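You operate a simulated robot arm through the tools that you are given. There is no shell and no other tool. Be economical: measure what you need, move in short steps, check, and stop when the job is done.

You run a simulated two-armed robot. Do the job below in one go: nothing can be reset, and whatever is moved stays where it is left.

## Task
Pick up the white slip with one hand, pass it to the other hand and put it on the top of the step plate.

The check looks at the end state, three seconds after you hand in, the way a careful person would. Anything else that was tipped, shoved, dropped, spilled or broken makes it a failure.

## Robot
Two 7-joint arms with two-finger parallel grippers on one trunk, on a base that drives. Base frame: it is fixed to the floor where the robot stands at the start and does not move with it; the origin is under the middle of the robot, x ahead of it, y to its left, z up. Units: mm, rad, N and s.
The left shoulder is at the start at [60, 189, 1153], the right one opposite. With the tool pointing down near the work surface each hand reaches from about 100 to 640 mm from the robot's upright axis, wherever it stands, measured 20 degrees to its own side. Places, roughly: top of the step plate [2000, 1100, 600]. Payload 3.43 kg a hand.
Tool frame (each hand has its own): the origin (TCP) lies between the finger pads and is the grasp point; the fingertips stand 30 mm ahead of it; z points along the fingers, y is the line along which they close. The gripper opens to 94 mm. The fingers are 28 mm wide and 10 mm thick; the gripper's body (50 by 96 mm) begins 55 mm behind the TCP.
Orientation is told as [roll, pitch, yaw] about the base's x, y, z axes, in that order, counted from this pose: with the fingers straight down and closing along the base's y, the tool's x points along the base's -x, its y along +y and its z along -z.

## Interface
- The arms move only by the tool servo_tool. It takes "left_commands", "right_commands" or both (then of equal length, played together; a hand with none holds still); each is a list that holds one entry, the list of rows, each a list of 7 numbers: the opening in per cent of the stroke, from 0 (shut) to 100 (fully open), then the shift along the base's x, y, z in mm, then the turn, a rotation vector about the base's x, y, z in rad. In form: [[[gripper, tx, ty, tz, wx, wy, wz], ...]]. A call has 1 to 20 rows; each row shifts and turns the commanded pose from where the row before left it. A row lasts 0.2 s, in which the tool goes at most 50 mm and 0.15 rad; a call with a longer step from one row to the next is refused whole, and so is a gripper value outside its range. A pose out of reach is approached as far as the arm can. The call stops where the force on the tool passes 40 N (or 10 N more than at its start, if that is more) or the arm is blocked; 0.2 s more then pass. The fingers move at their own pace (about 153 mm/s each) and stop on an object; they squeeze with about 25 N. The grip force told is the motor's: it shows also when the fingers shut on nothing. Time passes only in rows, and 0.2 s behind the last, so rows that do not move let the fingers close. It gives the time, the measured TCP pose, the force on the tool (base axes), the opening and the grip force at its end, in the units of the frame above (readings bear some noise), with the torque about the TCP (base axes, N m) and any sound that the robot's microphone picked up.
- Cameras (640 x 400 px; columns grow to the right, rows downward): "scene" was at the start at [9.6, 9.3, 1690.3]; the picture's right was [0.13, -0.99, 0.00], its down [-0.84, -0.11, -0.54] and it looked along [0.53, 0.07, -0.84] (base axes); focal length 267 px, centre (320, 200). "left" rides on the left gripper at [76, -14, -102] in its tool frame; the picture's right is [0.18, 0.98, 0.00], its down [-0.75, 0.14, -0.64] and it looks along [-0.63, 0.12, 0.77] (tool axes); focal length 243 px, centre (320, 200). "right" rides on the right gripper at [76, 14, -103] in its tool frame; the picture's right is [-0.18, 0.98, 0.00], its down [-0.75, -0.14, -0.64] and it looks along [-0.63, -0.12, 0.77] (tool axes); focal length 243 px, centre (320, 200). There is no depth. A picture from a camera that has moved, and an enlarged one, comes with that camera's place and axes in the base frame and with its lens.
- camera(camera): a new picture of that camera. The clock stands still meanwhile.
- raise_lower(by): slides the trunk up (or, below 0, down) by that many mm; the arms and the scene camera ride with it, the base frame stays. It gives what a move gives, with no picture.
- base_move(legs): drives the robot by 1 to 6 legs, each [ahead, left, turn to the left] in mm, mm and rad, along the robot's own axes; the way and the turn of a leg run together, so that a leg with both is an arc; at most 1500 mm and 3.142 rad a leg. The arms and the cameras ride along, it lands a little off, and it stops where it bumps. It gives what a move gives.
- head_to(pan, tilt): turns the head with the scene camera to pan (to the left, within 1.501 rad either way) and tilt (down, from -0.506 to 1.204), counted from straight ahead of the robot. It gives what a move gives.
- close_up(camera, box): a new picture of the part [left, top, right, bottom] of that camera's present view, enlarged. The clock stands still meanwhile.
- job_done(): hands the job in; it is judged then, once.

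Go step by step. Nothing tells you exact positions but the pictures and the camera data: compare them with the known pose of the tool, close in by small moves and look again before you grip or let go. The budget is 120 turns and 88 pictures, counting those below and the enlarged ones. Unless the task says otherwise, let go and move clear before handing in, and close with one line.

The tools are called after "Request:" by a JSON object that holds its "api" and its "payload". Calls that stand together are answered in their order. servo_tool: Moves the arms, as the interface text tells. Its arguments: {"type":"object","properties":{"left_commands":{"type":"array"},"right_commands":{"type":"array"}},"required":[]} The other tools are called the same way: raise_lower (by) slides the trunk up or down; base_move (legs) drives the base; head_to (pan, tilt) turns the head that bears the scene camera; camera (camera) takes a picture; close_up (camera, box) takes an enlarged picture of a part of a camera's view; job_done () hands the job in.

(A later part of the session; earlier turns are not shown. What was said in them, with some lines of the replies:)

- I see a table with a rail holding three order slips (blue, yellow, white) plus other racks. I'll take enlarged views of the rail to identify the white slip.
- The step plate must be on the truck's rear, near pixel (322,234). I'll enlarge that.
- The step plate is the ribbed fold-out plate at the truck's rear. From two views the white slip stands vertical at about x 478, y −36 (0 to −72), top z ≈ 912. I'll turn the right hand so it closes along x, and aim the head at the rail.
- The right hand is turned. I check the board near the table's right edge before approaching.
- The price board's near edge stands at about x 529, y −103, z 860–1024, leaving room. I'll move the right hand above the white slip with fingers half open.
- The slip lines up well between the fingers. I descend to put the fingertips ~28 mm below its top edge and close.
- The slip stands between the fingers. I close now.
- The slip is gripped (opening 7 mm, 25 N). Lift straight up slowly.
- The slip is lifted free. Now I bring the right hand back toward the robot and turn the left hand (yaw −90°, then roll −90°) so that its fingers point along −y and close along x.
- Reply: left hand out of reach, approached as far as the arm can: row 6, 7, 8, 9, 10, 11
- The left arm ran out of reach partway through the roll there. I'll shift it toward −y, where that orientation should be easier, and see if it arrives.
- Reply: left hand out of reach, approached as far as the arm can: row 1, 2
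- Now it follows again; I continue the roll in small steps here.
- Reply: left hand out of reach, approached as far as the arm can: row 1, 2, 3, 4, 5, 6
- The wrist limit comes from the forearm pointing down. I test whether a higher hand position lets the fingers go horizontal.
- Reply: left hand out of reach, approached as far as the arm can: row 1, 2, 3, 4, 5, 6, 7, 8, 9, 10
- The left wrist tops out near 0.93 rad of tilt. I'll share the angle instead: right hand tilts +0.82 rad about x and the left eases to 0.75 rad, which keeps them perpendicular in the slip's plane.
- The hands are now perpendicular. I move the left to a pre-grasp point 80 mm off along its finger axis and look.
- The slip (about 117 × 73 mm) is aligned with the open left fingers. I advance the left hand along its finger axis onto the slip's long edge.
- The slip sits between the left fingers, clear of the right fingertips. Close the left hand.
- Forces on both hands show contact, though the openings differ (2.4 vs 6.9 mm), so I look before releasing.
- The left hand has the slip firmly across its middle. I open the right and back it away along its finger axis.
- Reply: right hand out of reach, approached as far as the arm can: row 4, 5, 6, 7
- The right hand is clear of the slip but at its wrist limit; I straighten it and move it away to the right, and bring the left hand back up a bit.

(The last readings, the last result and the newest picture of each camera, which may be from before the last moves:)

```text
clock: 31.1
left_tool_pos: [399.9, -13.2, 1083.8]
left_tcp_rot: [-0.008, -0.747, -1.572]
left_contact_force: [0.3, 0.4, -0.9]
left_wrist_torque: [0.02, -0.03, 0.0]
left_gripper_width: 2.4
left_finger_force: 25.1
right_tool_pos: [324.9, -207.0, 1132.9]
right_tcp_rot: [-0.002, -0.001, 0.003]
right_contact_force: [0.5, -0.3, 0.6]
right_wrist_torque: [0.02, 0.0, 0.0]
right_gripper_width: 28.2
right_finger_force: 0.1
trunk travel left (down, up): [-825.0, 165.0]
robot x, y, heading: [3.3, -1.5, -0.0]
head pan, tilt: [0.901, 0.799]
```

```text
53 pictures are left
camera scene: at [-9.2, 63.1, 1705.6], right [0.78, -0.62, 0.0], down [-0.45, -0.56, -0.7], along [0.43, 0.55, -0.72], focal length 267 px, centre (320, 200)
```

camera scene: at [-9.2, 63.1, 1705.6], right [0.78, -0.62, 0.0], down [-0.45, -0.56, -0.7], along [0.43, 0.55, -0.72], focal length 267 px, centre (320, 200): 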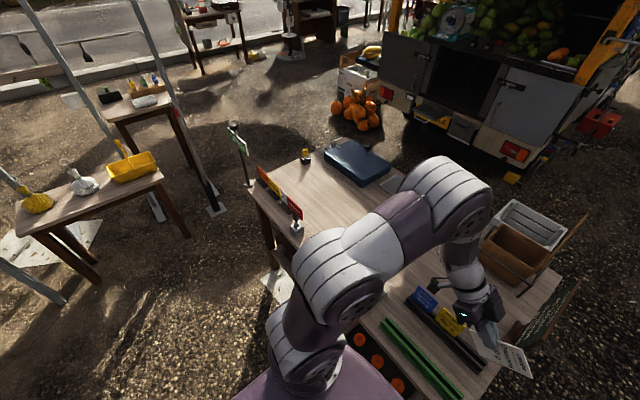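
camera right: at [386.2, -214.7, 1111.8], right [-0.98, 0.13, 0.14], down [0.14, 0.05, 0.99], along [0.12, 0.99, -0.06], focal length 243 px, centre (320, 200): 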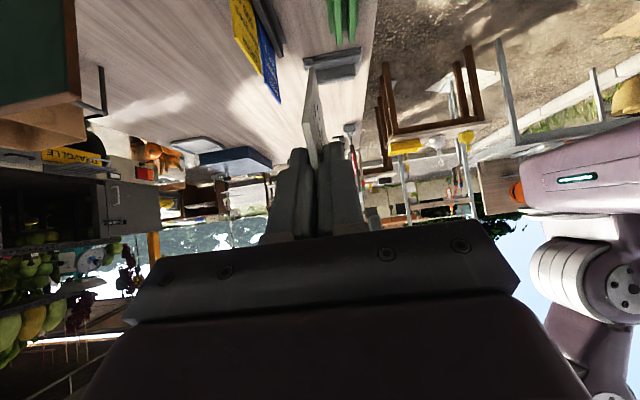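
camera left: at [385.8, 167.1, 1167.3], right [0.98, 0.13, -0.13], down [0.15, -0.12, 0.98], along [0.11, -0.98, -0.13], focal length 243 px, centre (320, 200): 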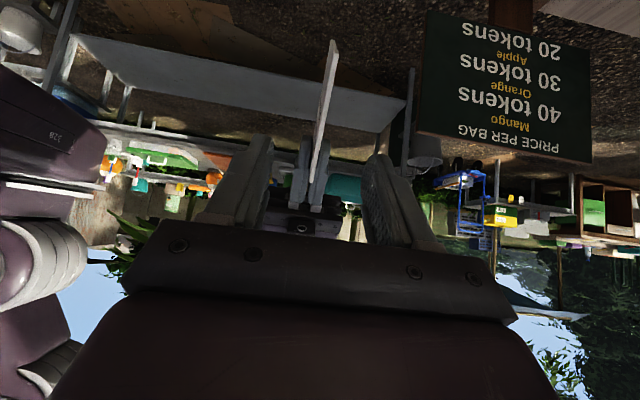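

The left hand holds the slip; the table (x ≈ 300–1040, y ≈ −117–1070) must be driven around. I look at both possible corridors.

Request:
{"api": "head_to", "payload": {"pan": 1.3, "tilt": 0.6}}

Request:
{"api": "camera", "payload": {"camera": "scene"}}

Request:
{"api": "head_to", "payload": {"pan": -0.8, "tilt": 0.7}}

Request:
{"api": "camera", "payload": {"camera": "scene"}}

```text
clock: 32.0
left_tool_pos: [402.0, -13.4, 1083.7]
left_tcp_rot: [-0.008, -0.748, -1.57]
left_contact_force: [-0.4, 1.1, -0.5]
left_wrist_torque: [0.0, 0.02, 0.03]
left_gripper_width: 2.5
left_finger_force: 24.8
right_tool_pos: [325.5, -206.8, 1134.6]
right_tcp_rot: [0.001, -0.001, 0.0]
right_contact_force: [-0.9, -0.3, 0.2]
right_wrist_torque: [0.01, 0.02, 0.01]
right_gripper_width: 28.2
right_finger_force: 0.0
trunk travel left (down, up): [-825.0, 165.0]
robot x, y, heading: [-0.5, -1.7, -0.003]
head pan, tilt: [1.3, 0.6]
```

```text
52 pictures are left
camera scene: at [-35.6, 85.1, 1722.5], right [0.96, -0.27, 0.0], down [-0.15, -0.54, -0.82], along [0.22, 0.79, -0.57], focal length 267 px, centre (320, 200)
```

scene: 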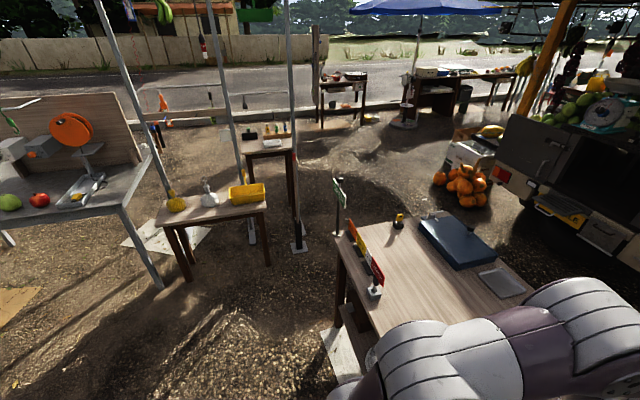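

```text
clock: 34.0
left_tool_pos: [401.0, -12.8, 1084.7]
left_tcp_rot: [-0.008, -0.748, -1.57]
left_contact_force: [0.7, 0.1, -0.3]
left_wrist_torque: [-0.04, 0.03, 0.01]
left_gripper_width: 2.3
left_finger_force: 25.1
right_tool_pos: [325.8, -207.4, 1133.2]
right_tcp_rot: [0.001, 0.0, 0.003]
right_contact_force: [0.0, 0.0, 0.9]
right_wrist_torque: [-0.01, 0.01, 0.04]
right_gripper_width: 28.2
right_finger_force: 0.0
trunk travel left (down, up): [-825.0, 165.0]
robot x, y, heading: [-1.7, 2.6, 0.0]
head pan, tilt: [-0.799, 0.7]
```

```text
51 pictures are left
camera scene: at [-0.1, -60.9, 1713.9], right [-0.72, -0.7, 0.0], down [-0.45, 0.46, -0.76], along [0.53, -0.55, -0.64], focal length 267 px, centre (320, 200)
```

scene: 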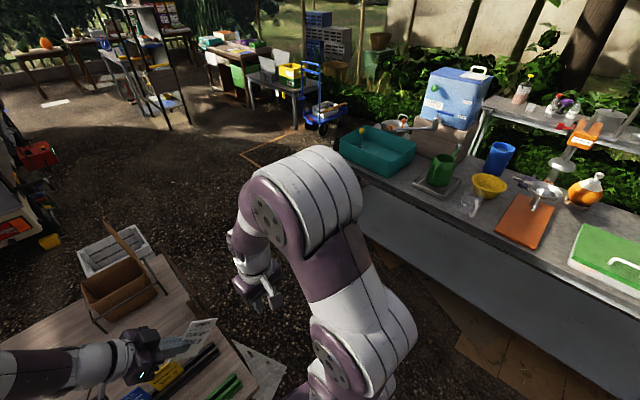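

The right corridor is wide (about y −330 to −1155). I back off slightly, then drive right and check.

Request:
{"api": "base_move", "payload": {"legs": [[-100, 0, 0], [0, -720, 0]]}}

Request:
{"api": "head_to", "payload": {"pan": 0.1, "tilt": 0.6}}

Request:
{"api": "camera", "payload": {"camera": "scene"}}

```text
clock: 38.7
left_tool_pos: [301.2, -739.8, 1083.9]
left_tcp_rot: [-0.009, -0.747, -1.572]
left_contact_force: [0.2, 0.5, 0.2]
left_wrist_torque: [-0.02, -0.05, -0.03]
left_gripper_width: 2.4
left_finger_force: 24.7
right_tool_pos: [226.8, -933.7, 1135.2]
right_tcp_rot: [0.0, 0.001, 0.001]
right_contact_force: [0.2, 0.0, -0.6]
right_wrist_torque: [0.01, 0.03, 0.01]
right_gripper_width: 28.3
right_finger_force: 0.1
trunk travel left (down, up): [-825.0, 165.0]
robot x, y, heading: [-99.0, -724.2, 0.006]
head pan, tilt: [-0.799, 0.7]
```

```text
clock: 39.9
left_tool_pos: [300.9, -739.5, 1084.6]
left_tcp_rot: [-0.01, -0.746, -1.57]
left_contact_force: [-0.3, -0.5, 0.3]
left_wrist_torque: [-0.02, 0.04, 0.0]
left_gripper_width: 2.4
left_finger_force: 24.9
right_tool_pos: [225.9, -933.7, 1134.0]
right_tcp_rot: [0.001, -0.001, 0.003]
right_contact_force: [-0.8, -0.7, 0.1]
right_wrist_torque: [-0.01, -0.01, -0.01]
right_gripper_width: 28.3
right_finger_force: 0.1
trunk travel left (down, up): [-825.0, 165.0]
robot x, y, heading: [-96.6, -727.3, -0.003]
head pan, tilt: [0.099, 0.6]
```

```text
50 pictures are left
camera scene: at [-71.3, -718.9, 1722.5], right [0.1, -0.99, 0.0], down [-0.56, -0.06, -0.82], along [0.82, 0.08, -0.57], focal length 267 px, centre (320, 200)
```

scene: 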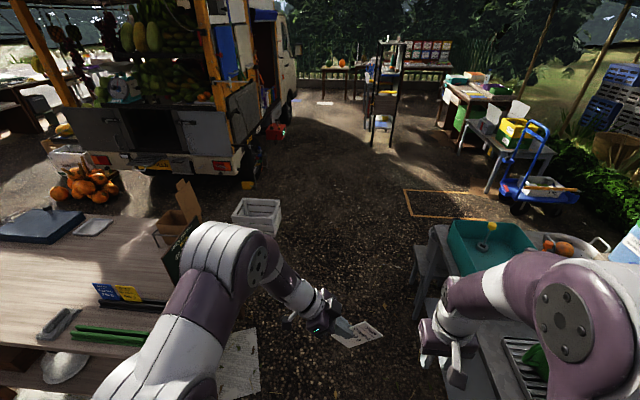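

The way ahead is clear; a white crate sits on the floor near x ≥ 1760. I drive forward to x ≈ 1400 staying between the newspaper and the bench.

Request:
{"api": "base_move", "payload": {"legs": [[500, 60, 0], [1000, 0, 0]]}}

Request:
{"api": "head_to", "payload": {"pan": 1.0, "tilt": 0.7}}

Request:
{"api": "camera", "payload": {"camera": "scene"}}

```text
clock: 47.6
left_tool_pos: [1792.6, -674.5, 1084.1]
left_tcp_rot: [-0.006, -0.748, -1.565]
left_contact_force: [-0.9, 0.2, -0.1]
left_wrist_torque: [0.02, 0.01, 0.01]
left_gripper_width: 2.4
left_finger_force: 24.8
right_tool_pos: [1719.3, -868.5, 1134.1]
right_tcp_rot: [0.0, 0.0, 0.008]
right_contact_force: [0.5, -1.4, 0.0]
right_wrist_torque: [-0.02, -0.01, -0.02]
right_gripper_width: 28.2
right_finger_force: 0.0
trunk travel left (down, up): [-825.0, 165.0]
robot x, y, heading: [1390.9, -665.1, 0.008]
head pan, tilt: [0.099, 0.6]
```

```text
clock: 48.8
left_tool_pos: [1793.3, -674.5, 1084.5]
left_tcp_rot: [-0.008, -0.746, -1.564]
left_contact_force: [0.0, 0.3, 0.7]
left_wrist_torque: [-0.04, 0.02, -0.01]
left_gripper_width: 2.3
left_finger_force: 25.4
right_tool_pos: [1720.3, -867.5, 1134.1]
right_tcp_rot: [0.002, 0.001, 0.007]
right_contact_force: [-0.7, -0.4, 1.3]
right_wrist_torque: [0.03, -0.01, 0.01]
right_gripper_width: 28.3
right_finger_force: 0.1
trunk travel left (down, up): [-825.0, 165.0]
robot x, y, heading: [1392.6, -661.9, 0.004]
head pan, tilt: [1.0, 0.7]
```

```text
49 pictures are left
camera scene: at [1378.4, -592.7, 1713.9], right [0.84, -0.54, 0.0], down [-0.34, -0.54, -0.76], along [0.41, 0.65, -0.64], focal length 267 px, centre (320, 200)
```

scene: 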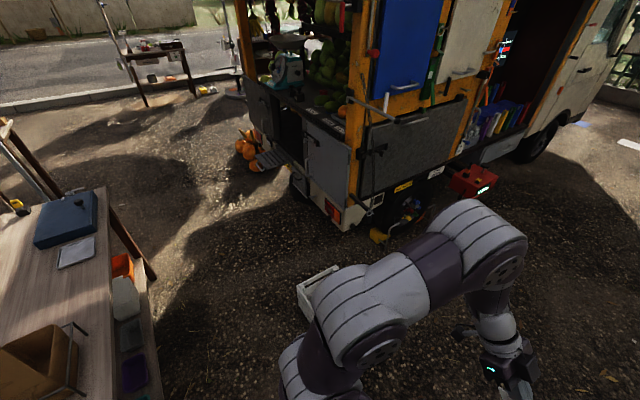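

Clear so far. I drive left to y ≈ 940 in front of the truck's step plate.

Request:
{"api": "base_move", "payload": {"legs": [[0, 800, 0], [0, 800, 0]]}}

Request:
{"api": "head_to", "payload": {"pan": 0.25, "tilt": 0.9}}

Request:
{"api": "camera", "payload": {"camera": "scene"}}

```text
clock: 57.0
left_tool_pos: [1772.5, 927.3, 1084.1]
left_tcp_rot: [-0.011, -0.746, -1.556]
left_contact_force: [0.5, -0.4, -0.8]
left_wrist_torque: [0.03, 0.01, -0.01]
left_gripper_width: 2.1
left_finger_force: 25.2
right_tool_pos: [1700.5, 732.9, 1133.9]
right_tcp_rot: [0.0, 0.001, 0.017]
right_contact_force: [0.0, -0.8, 0.6]
right_wrist_torque: [0.0, 0.02, 0.0]
right_gripper_width: 28.3
right_finger_force: 0.0
trunk travel left (down, up): [-825.0, 165.0]
robot x, y, heading: [1371.5, 932.4, 0.019]
head pan, tilt: [1.0, 0.7]
```

```text
clock: 58.1
left_tool_pos: [1772.5, 926.9, 1083.2]
left_tcp_rot: [-0.007, -0.747, -1.556]
left_contact_force: [-0.1, -0.4, -0.1]
left_wrist_torque: [0.01, -0.01, -0.02]
left_gripper_width: 2.6
left_finger_force: 25.1
right_tool_pos: [1699.9, 733.1, 1133.3]
right_tcp_rot: [-0.001, 0.001, 0.018]
right_contact_force: [0.0, 0.1, 0.7]
right_wrist_torque: [-0.02, -0.03, 0.01]
right_gripper_width: 28.3
right_finger_force: 0.1
trunk travel left (down, up): [-825.0, 165.0]
robot x, y, heading: [1374.7, 933.7, 0.015]
head pan, tilt: [0.25, 0.901]
```

```text
48 pictures are left
camera scene: at [1384.8, 952.8, 1697.7], right [0.26, -0.96, 0.0], down [-0.76, -0.21, -0.62], along [0.6, 0.16, -0.78], focal length 267 px, centre (320, 200)
```

scene: 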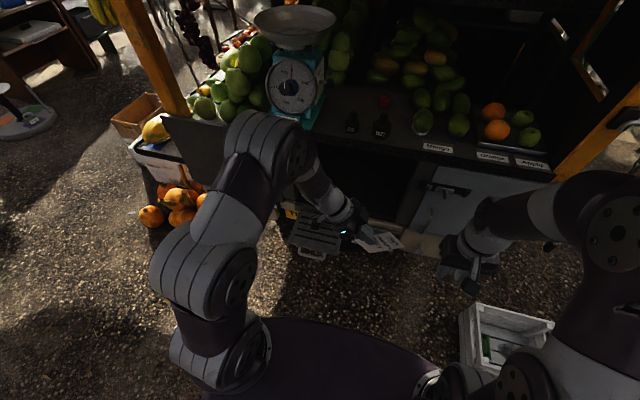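

The plate lies at about pixel (315,238), beneath the left hand's right side. I enlarge it to measure.

Request:
{"api": "close_up", "payload": {"camera": "scene", "box": [270, 195, 430, 275]}}

```text
4.00 times, centred on (350, 235) of scene
camera zoom: at [1384.8, 952.8, 1697.7], right [0.26, -0.96, 0.0], down [-0.76, -0.21, -0.62], along [0.6, 0.16, -0.78], focal length 1070 px, centre (200, 60)
```

zoom: 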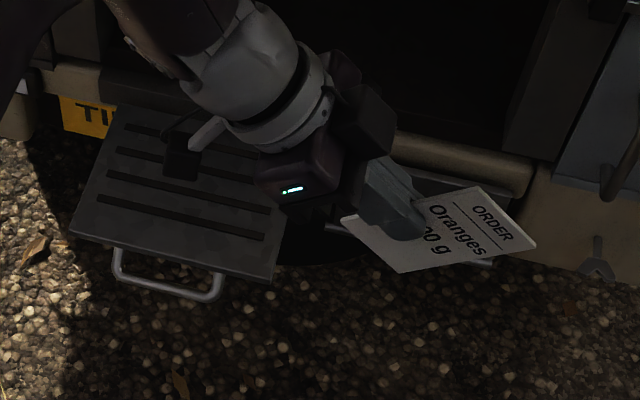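

I measure the plate top at x ≈ 1940–2130, y ≈ 1014–1259, z ≈ 600. I'll first untilt the left hand to tool-down (yaw −90°) and shift it in front of its shoulder, then tilt its fingers forward.

Request:
{"api": "servo_tool", "payload": {"left_commands": [[[0, 0, 20, 0, 0.125, 0, 0], [0, 0, 20, 0, 0.125, 0, 0], [0, 0, 20, 0, 0.125, 0, 0], [0, 0, 20, 0, 0.125, 0, 0], [0, 0, 20, 0, 0.125, 0, 0], [0, 0, 20, 0, 0.121, 0, 0], [0, 5, 20, 0, 0, -0.12, 0], [0, 5, 20, 0, 0, -0.12, 0], [0, 5, 0, 0, 0, -0.12, 0], [0, 5, 0, 0, 0, -0.12, 0], [0, 5, 0, 0, 0, -0.12, 0], [0, 5, 0, 0, 0, -0.12, 0], [0, 5, 0, 0, 0, -0.12, 0], [0, 5, 0, 0, 0, -0.12, 0]]]}}

Request:
{"api": "camera", "payload": {"camera": "scene"}}

```text
clock: 61.1
left_tool_pos: [1798.0, 1108.3, 1079.7]
left_tcp_rot: [0.659, 0.076, -1.509]
left_contact_force: [0.8, 0.6, -0.4]
left_wrist_torque: [-0.01, -0.01, 0.01]
left_gripper_width: 2.6
left_finger_force: 25.0
left hand out of reach, approached as far as the arm can: row 11, 12, 13, 14
right_tool_pos: [1701.7, 733.3, 1133.7]
right_tcp_rot: [-0.001, 0.002, 0.016]
right_contact_force: [0.5, 0.1, -0.6]
right_wrist_torque: [-0.01, 0.03, -0.02]
right_gripper_width: 28.2
right_finger_force: 0.0
trunk travel left (down, up): [-825.0, 165.0]
robot x, y, heading: [1368.7, 933.3, 0.024]
head pan, tilt: [0.25, 0.901]
```

```text
46 pictures are left
camera scene: at [1385.8, 952.8, 1697.7], right [0.26, -0.96, 0.0], down [-0.76, -0.21, -0.62], along [0.6, 0.16, -0.78], focal length 267 px, centre (320, 200)
```

scene: 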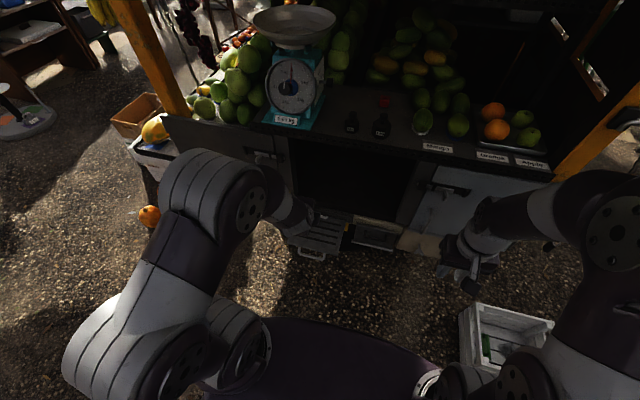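

Tilt reached 0.66 rad before the wrist limit. I test whether a more extended arm allows more tilt, still in free air.

Request:
{"api": "servo_tool", "payload": {"left_commands": [[[0, 25, 0, 0, 0, 0, 0], [0, 25, 0, 0, 0, 0, 0], [0, 25, 0, 0, 0, 0, 0], [0, 25, 0, 0, 0, 0, 0], [0, 25, 0, 0, 0, -0.1, 0], [0, 0, 0, 0, 0, -0.1, 0], [0, 0, 0, 0, 0, -0.1, 0], [0, 0, 0, 0, 0, -0.1, 0]]]}}

```text
clock: 62.9
left_tool_pos: [1923.6, 1108.1, 1080.1]
left_tcp_rot: [1.062, 0.042, -1.483]
left_contact_force: [-0.7, 0.6, -0.3]
left_wrist_torque: [-0.01, 0.02, 0.03]
left_gripper_width: 2.5
left_finger_force: 24.3
right_tool_pos: [1701.6, 732.9, 1134.2]
right_tcp_rot: [0.0, 0.001, 0.017]
right_contact_force: [-0.6, -0.7, 0.0]
right_wrist_torque: [0.02, -0.04, 0.0]
right_gripper_width: 28.3
right_finger_force: 0.1
trunk travel left (down, up): [-825.0, 165.0]
robot x, y, heading: [1372.5, 932.6, 0.02]
head pan, tilt: [0.25, 0.901]
```

Extended, it tilts further (1.06 rad). I go for more tilt at slightly greater x; then lowering the trunk will keep this arm shape.

Request:
{"api": "servo_tool", "payload": {"left_commands": [[[0, 15, 5, 0, 0, -0.1, 0], [0, 10, 5, 0, 0, -0.1, 0], [0, 0, 0, 0, 0, -0.1, 0], [0, 0, 0, 0, 0, 0, 0]]]}}

Request:
{"api": "camera", "payload": {"camera": "left"}}

Request:
{"api": "camera", "payload": {"camera": "scene"}}

```text
clock: 63.9
left_tool_pos: [1948.9, 1109.2, 1081.4]
left_tcp_rot: [1.358, 0.017, -1.465]
left_contact_force: [-0.1, 0.4, 0.2]
left_wrist_torque: [-0.01, -0.03, 0.02]
left_gripper_width: 2.3
left_finger_force: 25.1
left hand out of reach, approached as far as the arm can: row 3
right_tool_pos: [1700.4, 732.8, 1133.4]
right_tcp_rot: [0.0, 0.0, 0.017]
right_contact_force: [-0.7, -0.1, -0.1]
right_wrist_torque: [0.01, 0.0, -0.02]
right_gripper_width: 28.2
right_finger_force: 0.1
trunk travel left (down, up): [-825.0, 165.0]
robot x, y, heading: [1371.8, 930.6, 0.014]
head pan, tilt: [0.25, 0.901]
```

```text
45 pictures are left
camera left: at [1836.8, 1174.8, 1089.5], right [0.19, 0.19, 0.96], down [-0.52, -0.82, 0.26], along [0.84, -0.55, -0.06], focal length 243 px, centre (320, 200)
```

left: 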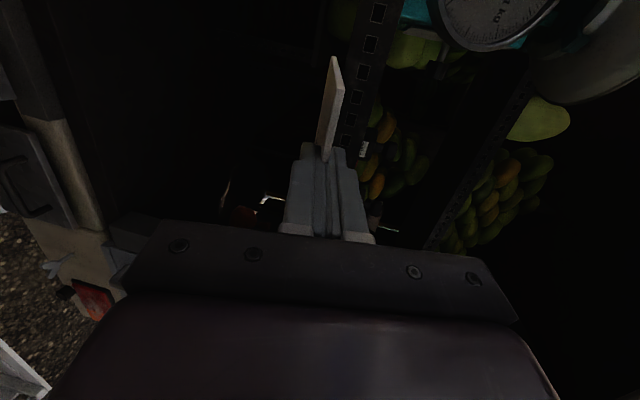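

```text
44 pictures are left
camera scene: at [1385.0, 953.1, 1697.7], right [0.26, -0.96, 0.0], down [-0.76, -0.21, -0.62], along [0.6, 0.16, -0.78], focal length 267 px, centre (320, 200)
```

scene: 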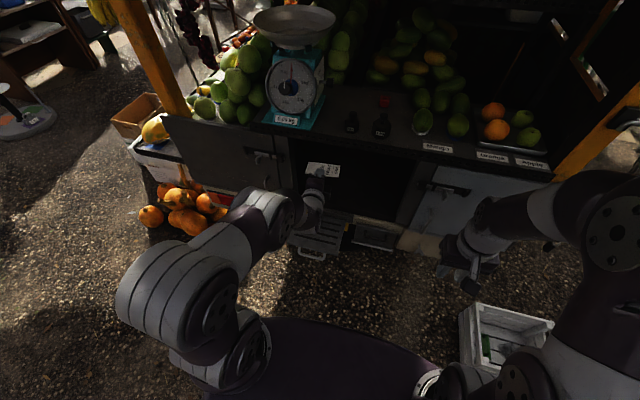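

The hand can be nearly horizontal. For a clean release I prefer about 45° tilt, so the slip's front edge rests on the plate and it then lies down as the lower finger withdraws. I set that tilt, pull back a little, and then shift the base forward 80 mm.

Request:
{"api": "servo_tool", "payload": {"left_commands": [[[0, -10, 4, 0, 0, 0.1, -0.02], [0, -10, 4, 0, 0, 0.1, -0.02], [0, -10, 4, 0, 0, 0.1, -0.02], [0, -10, 4, 0, 0, 0.1, -0.02], [0, -10, 4, 0, 0, 0.1, -0.02]]]}}

Request:
{"api": "base_move", "payload": {"legs": [[80, 0, 0]]}}

Request:
{"api": "raise_lower", "payload": {"by": -330}}

Request:
{"api": "camera", "payload": {"camera": "scene"}}

Request:
{"api": "camera", "payload": {"camera": "left"}}

```text
clock: 65.1
left_tool_pos: [1896.6, 1118.3, 1087.9]
left_tcp_rot: [0.903, 0.047, -1.565]
left_contact_force: [-0.6, 0.8, 0.8]
left_wrist_torque: [-0.02, 0.02, -0.03]
left_gripper_width: 2.4
left_finger_force: 24.8
left hand out of reach, approached as far as the arm can: row 1, 2, 3, 5
right_tool_pos: [1699.2, 733.5, 1134.7]
right_tcp_rot: [0.0, 0.002, 0.019]
right_contact_force: [0.5, 0.1, 0.5]
right_wrist_torque: [-0.01, 0.0, -0.03]
right_gripper_width: 28.2
right_finger_force: 0.1
trunk travel left (down, up): [-825.0, 165.0]
robot x, y, heading: [1372.2, 933.2, 0.017]
head pan, tilt: [0.25, 0.901]
```

```text
clock: 66.1
left_tool_pos: [1977.7, 1119.0, 1087.4]
left_tcp_rot: [0.905, 0.046, -1.566]
left_contact_force: [0.7, 0.2, 0.0]
left_wrist_torque: [-0.02, 0.0, 0.01]
left_gripper_width: 2.3
left_finger_force: 24.8
right_tool_pos: [1779.3, 735.2, 1135.2]
right_tcp_rot: [0.001, -0.001, 0.017]
right_contact_force: [-0.3, -0.9, -0.3]
right_wrist_torque: [0.02, 0.0, -0.02]
right_gripper_width: 28.4
right_finger_force: 0.2
trunk travel left (down, up): [-825.0, 165.0]
robot x, y, heading: [1449.3, 934.1, 0.02]
head pan, tilt: [0.25, 0.901]
```

```text
clock: 69.4
left_tool_pos: [1977.2, 1118.7, 757.5]
left_tcp_rot: [0.907, 0.048, -1.567]
left_contact_force: [-0.5, -0.2, -0.3]
left_wrist_torque: [0.0, -0.01, 0.02]
left_gripper_width: 2.6
left_finger_force: 25.0
right_tool_pos: [1779.9, 733.3, 803.9]
right_tcp_rot: [0.001, -0.001, 0.018]
right_contact_force: [0.4, 0.5, -0.7]
right_wrist_torque: [-0.01, -0.03, 0.0]
right_gripper_width: 28.5
right_finger_force: 0.0
trunk travel left (down, up): [-495.0, 495.0]
robot x, y, heading: [1455.1, 931.9, 0.021]
head pan, tilt: [0.25, 0.901]
```

```text
43 pictures are left
camera scene: at [1464.1, 954.2, 1367.7], right [0.26, -0.96, 0.0], down [-0.76, -0.21, -0.62], along [0.6, 0.16, -0.78], focal length 267 px, centre (320, 200)
```

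scene: 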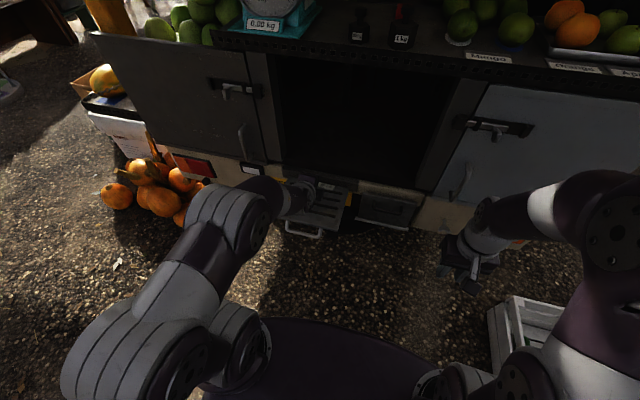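

```text
42 pictures are left
camera left: at [1887.0, 1192.4, 812.5], right [0.61, 0.15, 0.78], down [-0.41, -0.78, 0.47], along [0.68, -0.61, -0.41], focal length 243 px, centre (320, 200)
```

left: 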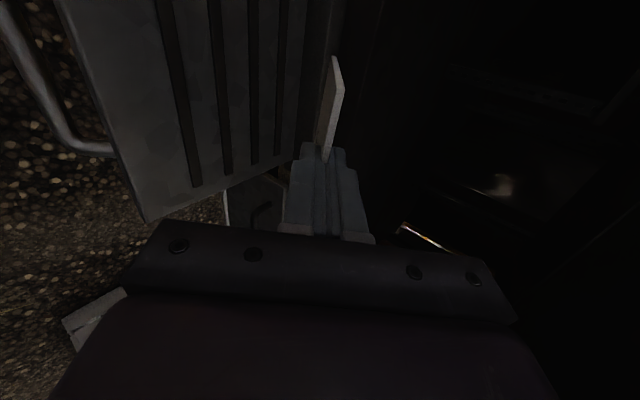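

Both views agree the plate top is at z ≈ 600, x 1935–2130, y 1014–1259. The slip's front edge should touch at TCP z ≈ 650; I shift slightly and lower in two parts.

Request:
{"api": "servo_tool", "payload": {"left_commands": [[[0, 5, 8, 0, 0, 0, 0], [0, 5, 8, 0, 0, 0, 0]]]}}

Request:
{"api": "raise_lower", "payload": {"by": -90}}

Request:
{"api": "close_up", "payload": {"camera": "left", "box": [60, 0, 440, 240]}}

Request:
{"api": "close_up", "payload": {"camera": "scene", "box": [240, 150, 400, 250]}}

Request:
{"api": "camera", "payload": {"camera": "right"}}

```text
clock: 70.0
left_tool_pos: [1989.7, 1127.4, 761.1]
left_tcp_rot: [0.903, 0.052, -1.559]
left_contact_force: [0.5, 1.2, -0.1]
left_wrist_torque: [-0.01, 0.0, -0.04]
left_gripper_width: 2.2
left_finger_force: 24.9
left hand out of reach, approached as far as the arm can: row 2
right_tool_pos: [1779.7, 733.4, 804.4]
right_tcp_rot: [0.0, 0.001, 0.018]
right_contact_force: [0.9, 0.6, -0.4]
right_wrist_torque: [0.0, 0.01, -0.02]
right_gripper_width: 28.3
right_finger_force: 0.0
trunk travel left (down, up): [-495.0, 495.0]
robot x, y, heading: [1448.5, 933.3, 0.016]
head pan, tilt: [0.25, 0.901]
```

```text
clock: 71.2
left_tool_pos: [1988.5, 1126.6, 670.0]
left_tcp_rot: [0.906, 0.054, -1.558]
left_contact_force: [1.0, -0.5, 1.3]
left_wrist_torque: [-0.1, -0.12, -0.01]
left_gripper_width: 2.4
left_finger_force: 25.4
right_tool_pos: [1779.7, 734.4, 714.9]
right_tcp_rot: [-0.001, 0.0, 0.018]
right_contact_force: [0.6, 0.1, -0.1]
right_wrist_torque: [-0.01, -0.01, 0.01]
right_gripper_width: 28.1
right_finger_force: 0.1
trunk travel left (down, up): [-405.0, 585.0]
robot x, y, heading: [1453.2, 937.9, 0.02]
head pan, tilt: [0.25, 0.901]
```

```text
1.67 times, centred on (250, 120) of left
camera zoom: at [1898.6, 1200.3, 725.5], right [0.61, 0.15, 0.78], down [-0.41, -0.78, 0.47], along [0.68, -0.6, -0.41], focal length 404 px, centre (437, 333)
```

zoom: 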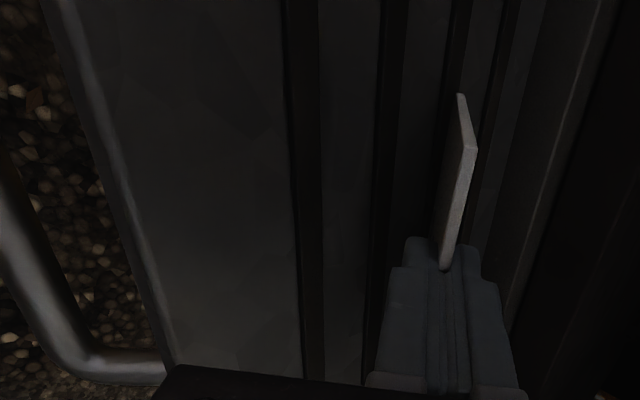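

```text
4.00 times, centred on (320, 200) of scene
camera zoom: at [1464.2, 954.2, 1277.8], right [0.26, -0.96, 0.0], down [-0.76, -0.21, -0.62], along [0.6, 0.16, -0.78], focal length 1070 px, centre (320, 200)
```

zoom: 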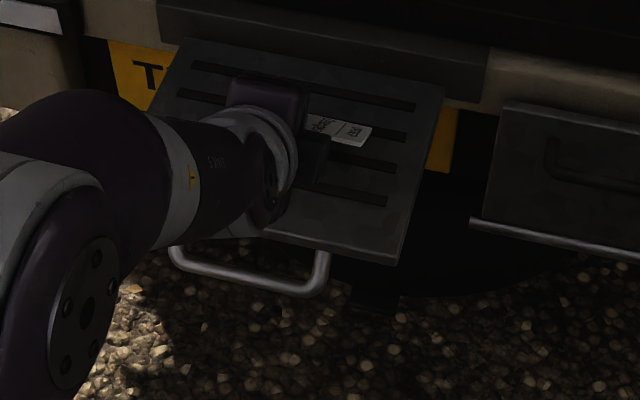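

```text
39 pictures are left
camera right: at [1702.9, 747.3, 817.3], right [0.17, 0.99, 0.0], down [0.76, -0.13, 0.64], along [0.63, -0.11, -0.77], focal length 243 px, centre (320, 200)
```

right: 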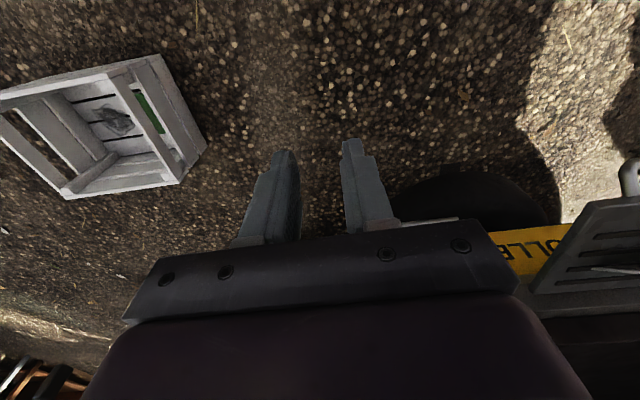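

The right camera sees the plate from the side; I enlarge that corner for the remaining gap, and lower gently in small steps watching force.

Request:
{"api": "close_up", "payload": {"camera": "right", "box": [520, 160, 640, 310]}}

Request:
{"api": "servo_tool", "payload": {"left_commands": [[[0, 0, 0, -4, 0, 0, 0], [0, 0, 0, -4, 0, 0, 0], [0, 0, 0, -4, 0, 0, 0], [0, 0, 0, 0, 0, 0, 0]]]}}

Request:
{"api": "close_up", "payload": {"camera": "right", "box": [520, 160, 640, 310]}}

```text
2.67 times, centred on (580, 235) of right
camera zoom: at [1702.9, 747.3, 817.3], right [0.17, 0.99, 0.0], down [0.76, -0.13, 0.64], along [0.63, -0.11, -0.77], focal length 647 px, centre (-373, 107)
```

zoom: 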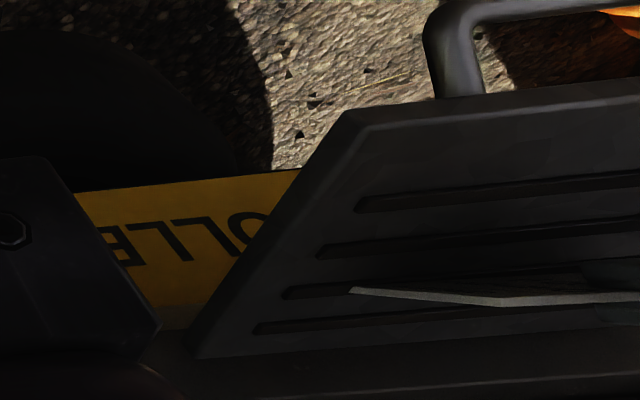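

```text
clock: 72.2
left_tool_pos: [1988.8, 1127.0, 660.1]
left_tcp_rot: [0.905, 0.055, -1.556]
left_contact_force: [-4.4, 4.1, 16.4]
left_wrist_torque: [-0.4, -0.85, 0.19]
left_gripper_width: 4.3
left_finger_force: 25.0
right_tool_pos: [1778.5, 734.6, 713.6]
right_tcp_rot: [-0.001, 0.001, 0.017]
right_contact_force: [-0.3, 0.6, -0.2]
right_wrist_torque: [0.01, 0.0, -0.02]
right_gripper_width: 28.2
right_finger_force: 0.1
trunk travel left (down, up): [-405.0, 585.0]
robot x, y, heading: [1453.6, 937.1, 0.018]
head pan, tilt: [0.25, 0.901]
```

```text
2.67 times, centred on (580, 235) of right
camera zoom: at [1701.3, 747.4, 817.8], right [0.17, 0.99, 0.0], down [0.75, -0.13, 0.64], along [0.63, -0.11, -0.77], focal length 647 px, centre (-373, 107)
```

zoom: 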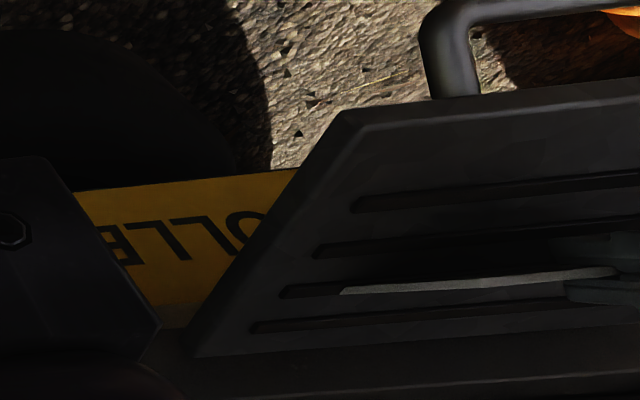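

Contact (16 N) – the slip's front edge is on the plate. I relieve it by 5 mm and look before opening.

Request:
{"api": "servo_tool", "payload": {"left_commands": [[[0, 0, 0, 3, 0, 0, 0], [0, 0, 0, 3, 0, 0, 0], [0, 0, 0, 0, 0, 0, 0]]]}}

Request:
{"api": "close_up", "payload": {"camera": "left", "box": [200, 0, 440, 200]}}

Request:
{"api": "close_up", "payload": {"camera": "right", "box": [560, 200, 640, 300]}}

```text
clock: 73.0
left_tool_pos: [1990.1, 1125.8, 663.7]
left_tcp_rot: [0.902, 0.055, -1.557]
left_contact_force: [2.3, -1.1, 7.2]
left_wrist_torque: [-0.45, -0.52, 0.05]
left_gripper_width: 2.8
left_finger_force: 25.3
right_tool_pos: [1780.3, 733.2, 715.0]
right_tcp_rot: [0.0, -0.001, 0.017]
right_contact_force: [0.1, 0.1, -0.5]
right_wrist_torque: [0.0, -0.02, 0.01]
right_gripper_width: 28.3
right_finger_force: 0.0
trunk travel left (down, up): [-405.0, 585.0]
robot x, y, heading: [1453.4, 934.0, 0.019]
head pan, tilt: [0.25, 0.901]
```

```text
2.00 times, centred on (320, 100) of left
camera zoom: at [1898.4, 1199.1, 719.7], right [0.61, 0.15, 0.78], down [-0.41, -0.78, 0.47], along [0.68, -0.6, -0.42], focal length 485 px, centre (320, 400)
```

zoom: 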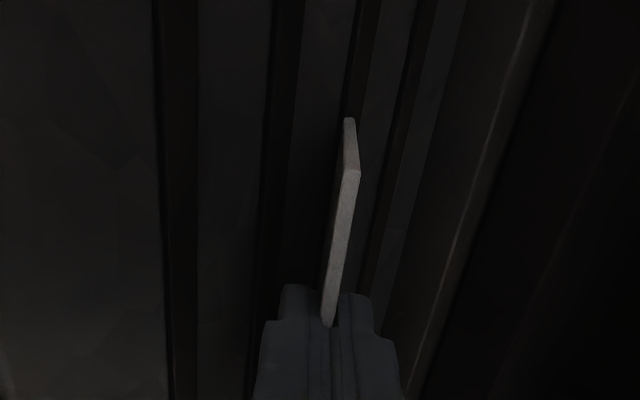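

```text
4.00 times, centred on (600, 250) of right
camera zoom: at [1702.5, 746.9, 817.3], right [0.17, 0.99, 0.0], down [0.76, -0.13, 0.64], along [0.63, -0.11, -0.77], focal length 970 px, centre (-800, 0)
```

zoom: 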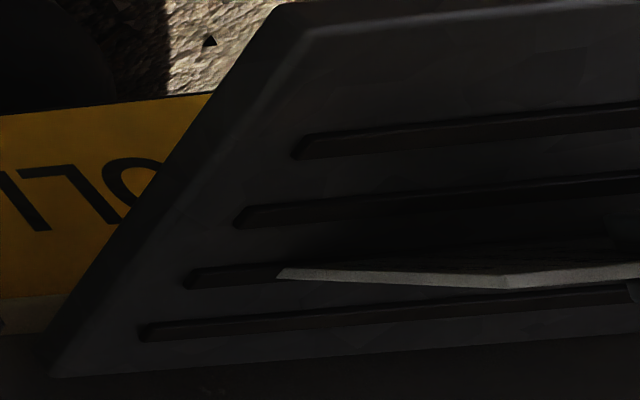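

The front edge rests mid-plate, with the slip above the plate on all sides. I open the fingers moderately.

Request:
{"api": "servo_tool", "payload": {"left_commands": [[[15, 0, 0, 0, 0, 0, 0], [30, 0, 0, 0, 0, 0, 0], [30, 0, 0, 0, 0, 0, 0], [30, 0, 0, 0, 0, 0, 0]]]}}

Request:
{"api": "close_up", "payload": {"camera": "left", "box": [160, 0, 480, 240]}}

Request:
{"api": "close_up", "payload": {"camera": "right", "box": [540, 180, 640, 300]}}

```text
clock: 74.0
left_tool_pos: [1988.1, 1127.8, 663.9]
left_tcp_rot: [0.903, 0.053, -1.557]
left_contact_force: [-0.4, -0.8, -0.2]
left_wrist_torque: [0.02, -0.02, -0.03]
left_gripper_width: 28.2
left_finger_force: 0.1
right_tool_pos: [1780.0, 734.8, 714.6]
right_tcp_rot: [0.001, 0.001, 0.018]
right_contact_force: [0.2, -0.2, -0.6]
right_wrist_torque: [0.03, 0.01, 0.0]
right_gripper_width: 28.0
right_finger_force: 0.0
trunk travel left (down, up): [-405.0, 585.0]
robot x, y, heading: [1450.0, 935.7, 0.017]
head pan, tilt: [0.25, 0.901]
```

```text
1.67 times, centred on (320, 120) of left
camera zoom: at [1898.7, 1199.6, 719.6], right [0.61, 0.15, 0.78], down [-0.41, -0.79, 0.47], along [0.68, -0.6, -0.42], focal length 404 px, centre (320, 333)
```

zoom: 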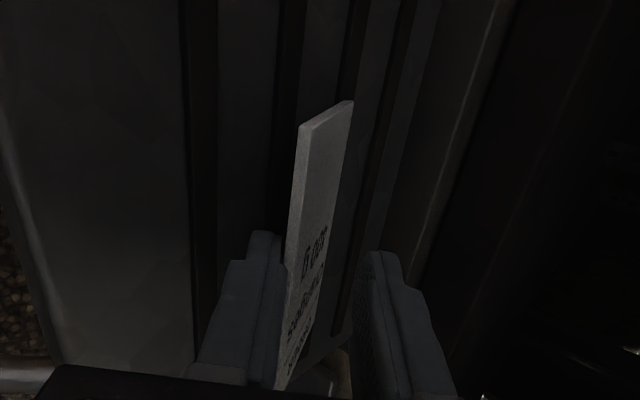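

```text
3.33 times, centred on (590, 240) of right
camera zoom: at [1702.8, 747.3, 817.2], right [0.17, 0.99, 0.0], down [0.76, -0.13, 0.64], along [0.63, -0.11, -0.77], focal length 809 px, centre (-580, 67)
```

zoom: 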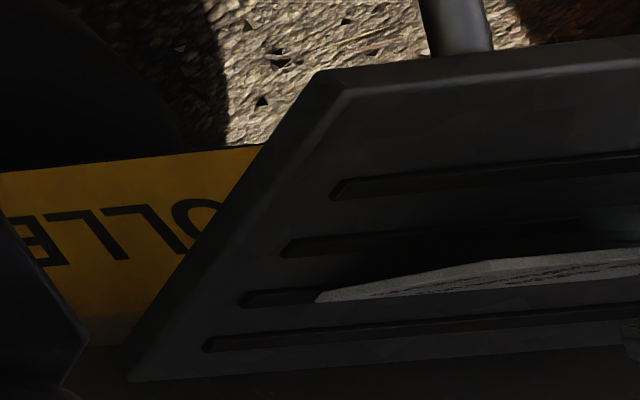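

The slip leans on the lower finger with its front edge on the plate. To withdraw straight back without changing the hand's tilt, I drive the base back 150 mm.

Request:
{"api": "base_move", "payload": {"legs": [[-150, 0, 0]]}}

Request:
{"api": "camera", "payload": {"camera": "scene"}}

Request:
{"api": "camera", "payload": {"camera": "left"}}

```text
clock: 75.4
left_tool_pos: [1839.7, 1124.9, 665.1]
left_tcp_rot: [0.904, 0.054, -1.56]
left_contact_force: [-0.4, 0.5, -0.1]
left_wrist_torque: [0.03, 0.0, 0.01]
left_gripper_width: 28.2
left_finger_force: 0.1
right_tool_pos: [1630.7, 731.3, 713.7]
right_tcp_rot: [-0.002, 0.0, 0.018]
right_contact_force: [-0.9, -0.4, 0.3]
right_wrist_torque: [0.01, -0.02, 0.01]
right_gripper_width: 28.3
right_finger_force: 0.0
trunk travel left (down, up): [-405.0, 585.0]
robot x, y, heading: [1303.2, 933.0, 0.012]
head pan, tilt: [0.25, 0.901]
```

```text
32 pictures are left
camera scene: at [1313.4, 951.7, 1277.7], right [0.26, -0.96, 0.0], down [-0.76, -0.21, -0.62], along [0.6, 0.16, -0.78], focal length 267 px, centre (320, 200)
```

scene: 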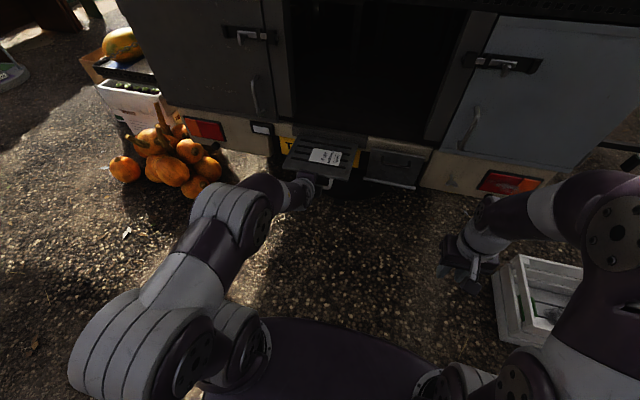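

```text
31 pictures are left
camera left: at [1748.7, 1196.8, 720.2], right [0.61, 0.15, 0.78], down [-0.41, -0.78, 0.47], along [0.68, -0.6, -0.41], focal length 243 px, centre (320, 200)
```

left: 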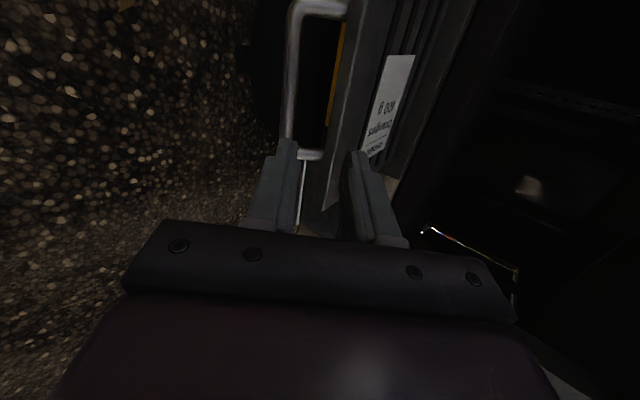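

The slip appears to lie on the plate and the hand is clear. I check it enlarged.

Request:
{"api": "close_up", "payload": {"camera": "scene", "box": [270, 120, 380, 200]}}

Request:
{"api": "close_up", "payload": {"camera": "left", "box": [280, 0, 480, 220]}}

```text
5.00 times, centred on (325, 160) of scene
camera zoom: at [1313.4, 951.7, 1277.7], right [0.26, -0.96, 0.0], down [-0.76, -0.21, -0.62], along [0.6, 0.16, -0.78], focal length 1337 px, centre (295, 400)
```

zoom: 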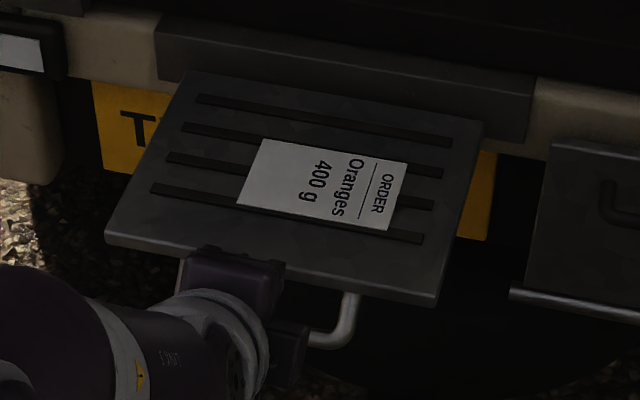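

```text
1.82 times, centred on (380, 110) of left
camera zoom: at [1748.7, 1196.8, 720.2], right [0.61, 0.15, 0.78], down [-0.41, -0.78, 0.47], along [0.68, -0.6, -0.41], focal length 441 px, centre (211, 364)
```

zoom: 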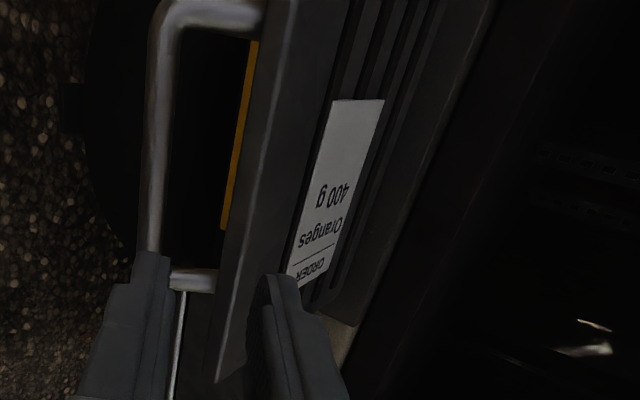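

The slip lies flat in the middle of the step plate and nothing else has moved. I raise the hands a little to be well clear, then hand in.

Request:
{"api": "raise_lower", "payload": {"by": 120}}

Request:
{"api": "job_done", "payload": {}}

```text
clock: 76.9
left_tool_pos: [1840.5, 1122.5, 784.3]
left_tcp_rot: [0.901, 0.053, -1.56]
left_contact_force: [0.2, 0.0, -0.1]
left_wrist_torque: [-0.02, 0.03, -0.04]
left_gripper_width: 28.1
left_finger_force: 0.1
right_tool_pos: [1630.4, 731.5, 833.3]
right_tcp_rot: [0.0, -0.002, 0.019]
right_contact_force: [0.8, -0.8, 0.6]
right_wrist_torque: [-0.02, 0.02, -0.01]
right_gripper_width: 28.3
right_finger_force: 0.1
trunk travel left (down, up): [-525.0, 465.0]
robot x, y, heading: [1305.6, 930.7, 0.013]
head pan, tilt: [0.25, 0.901]
```

```text
The job is handed in.
```

The right hand picked up the white slip and passed it to the left, and it now lies flat in the middle of the step plate; both hands are clear, and I saw nothing else disturbed.
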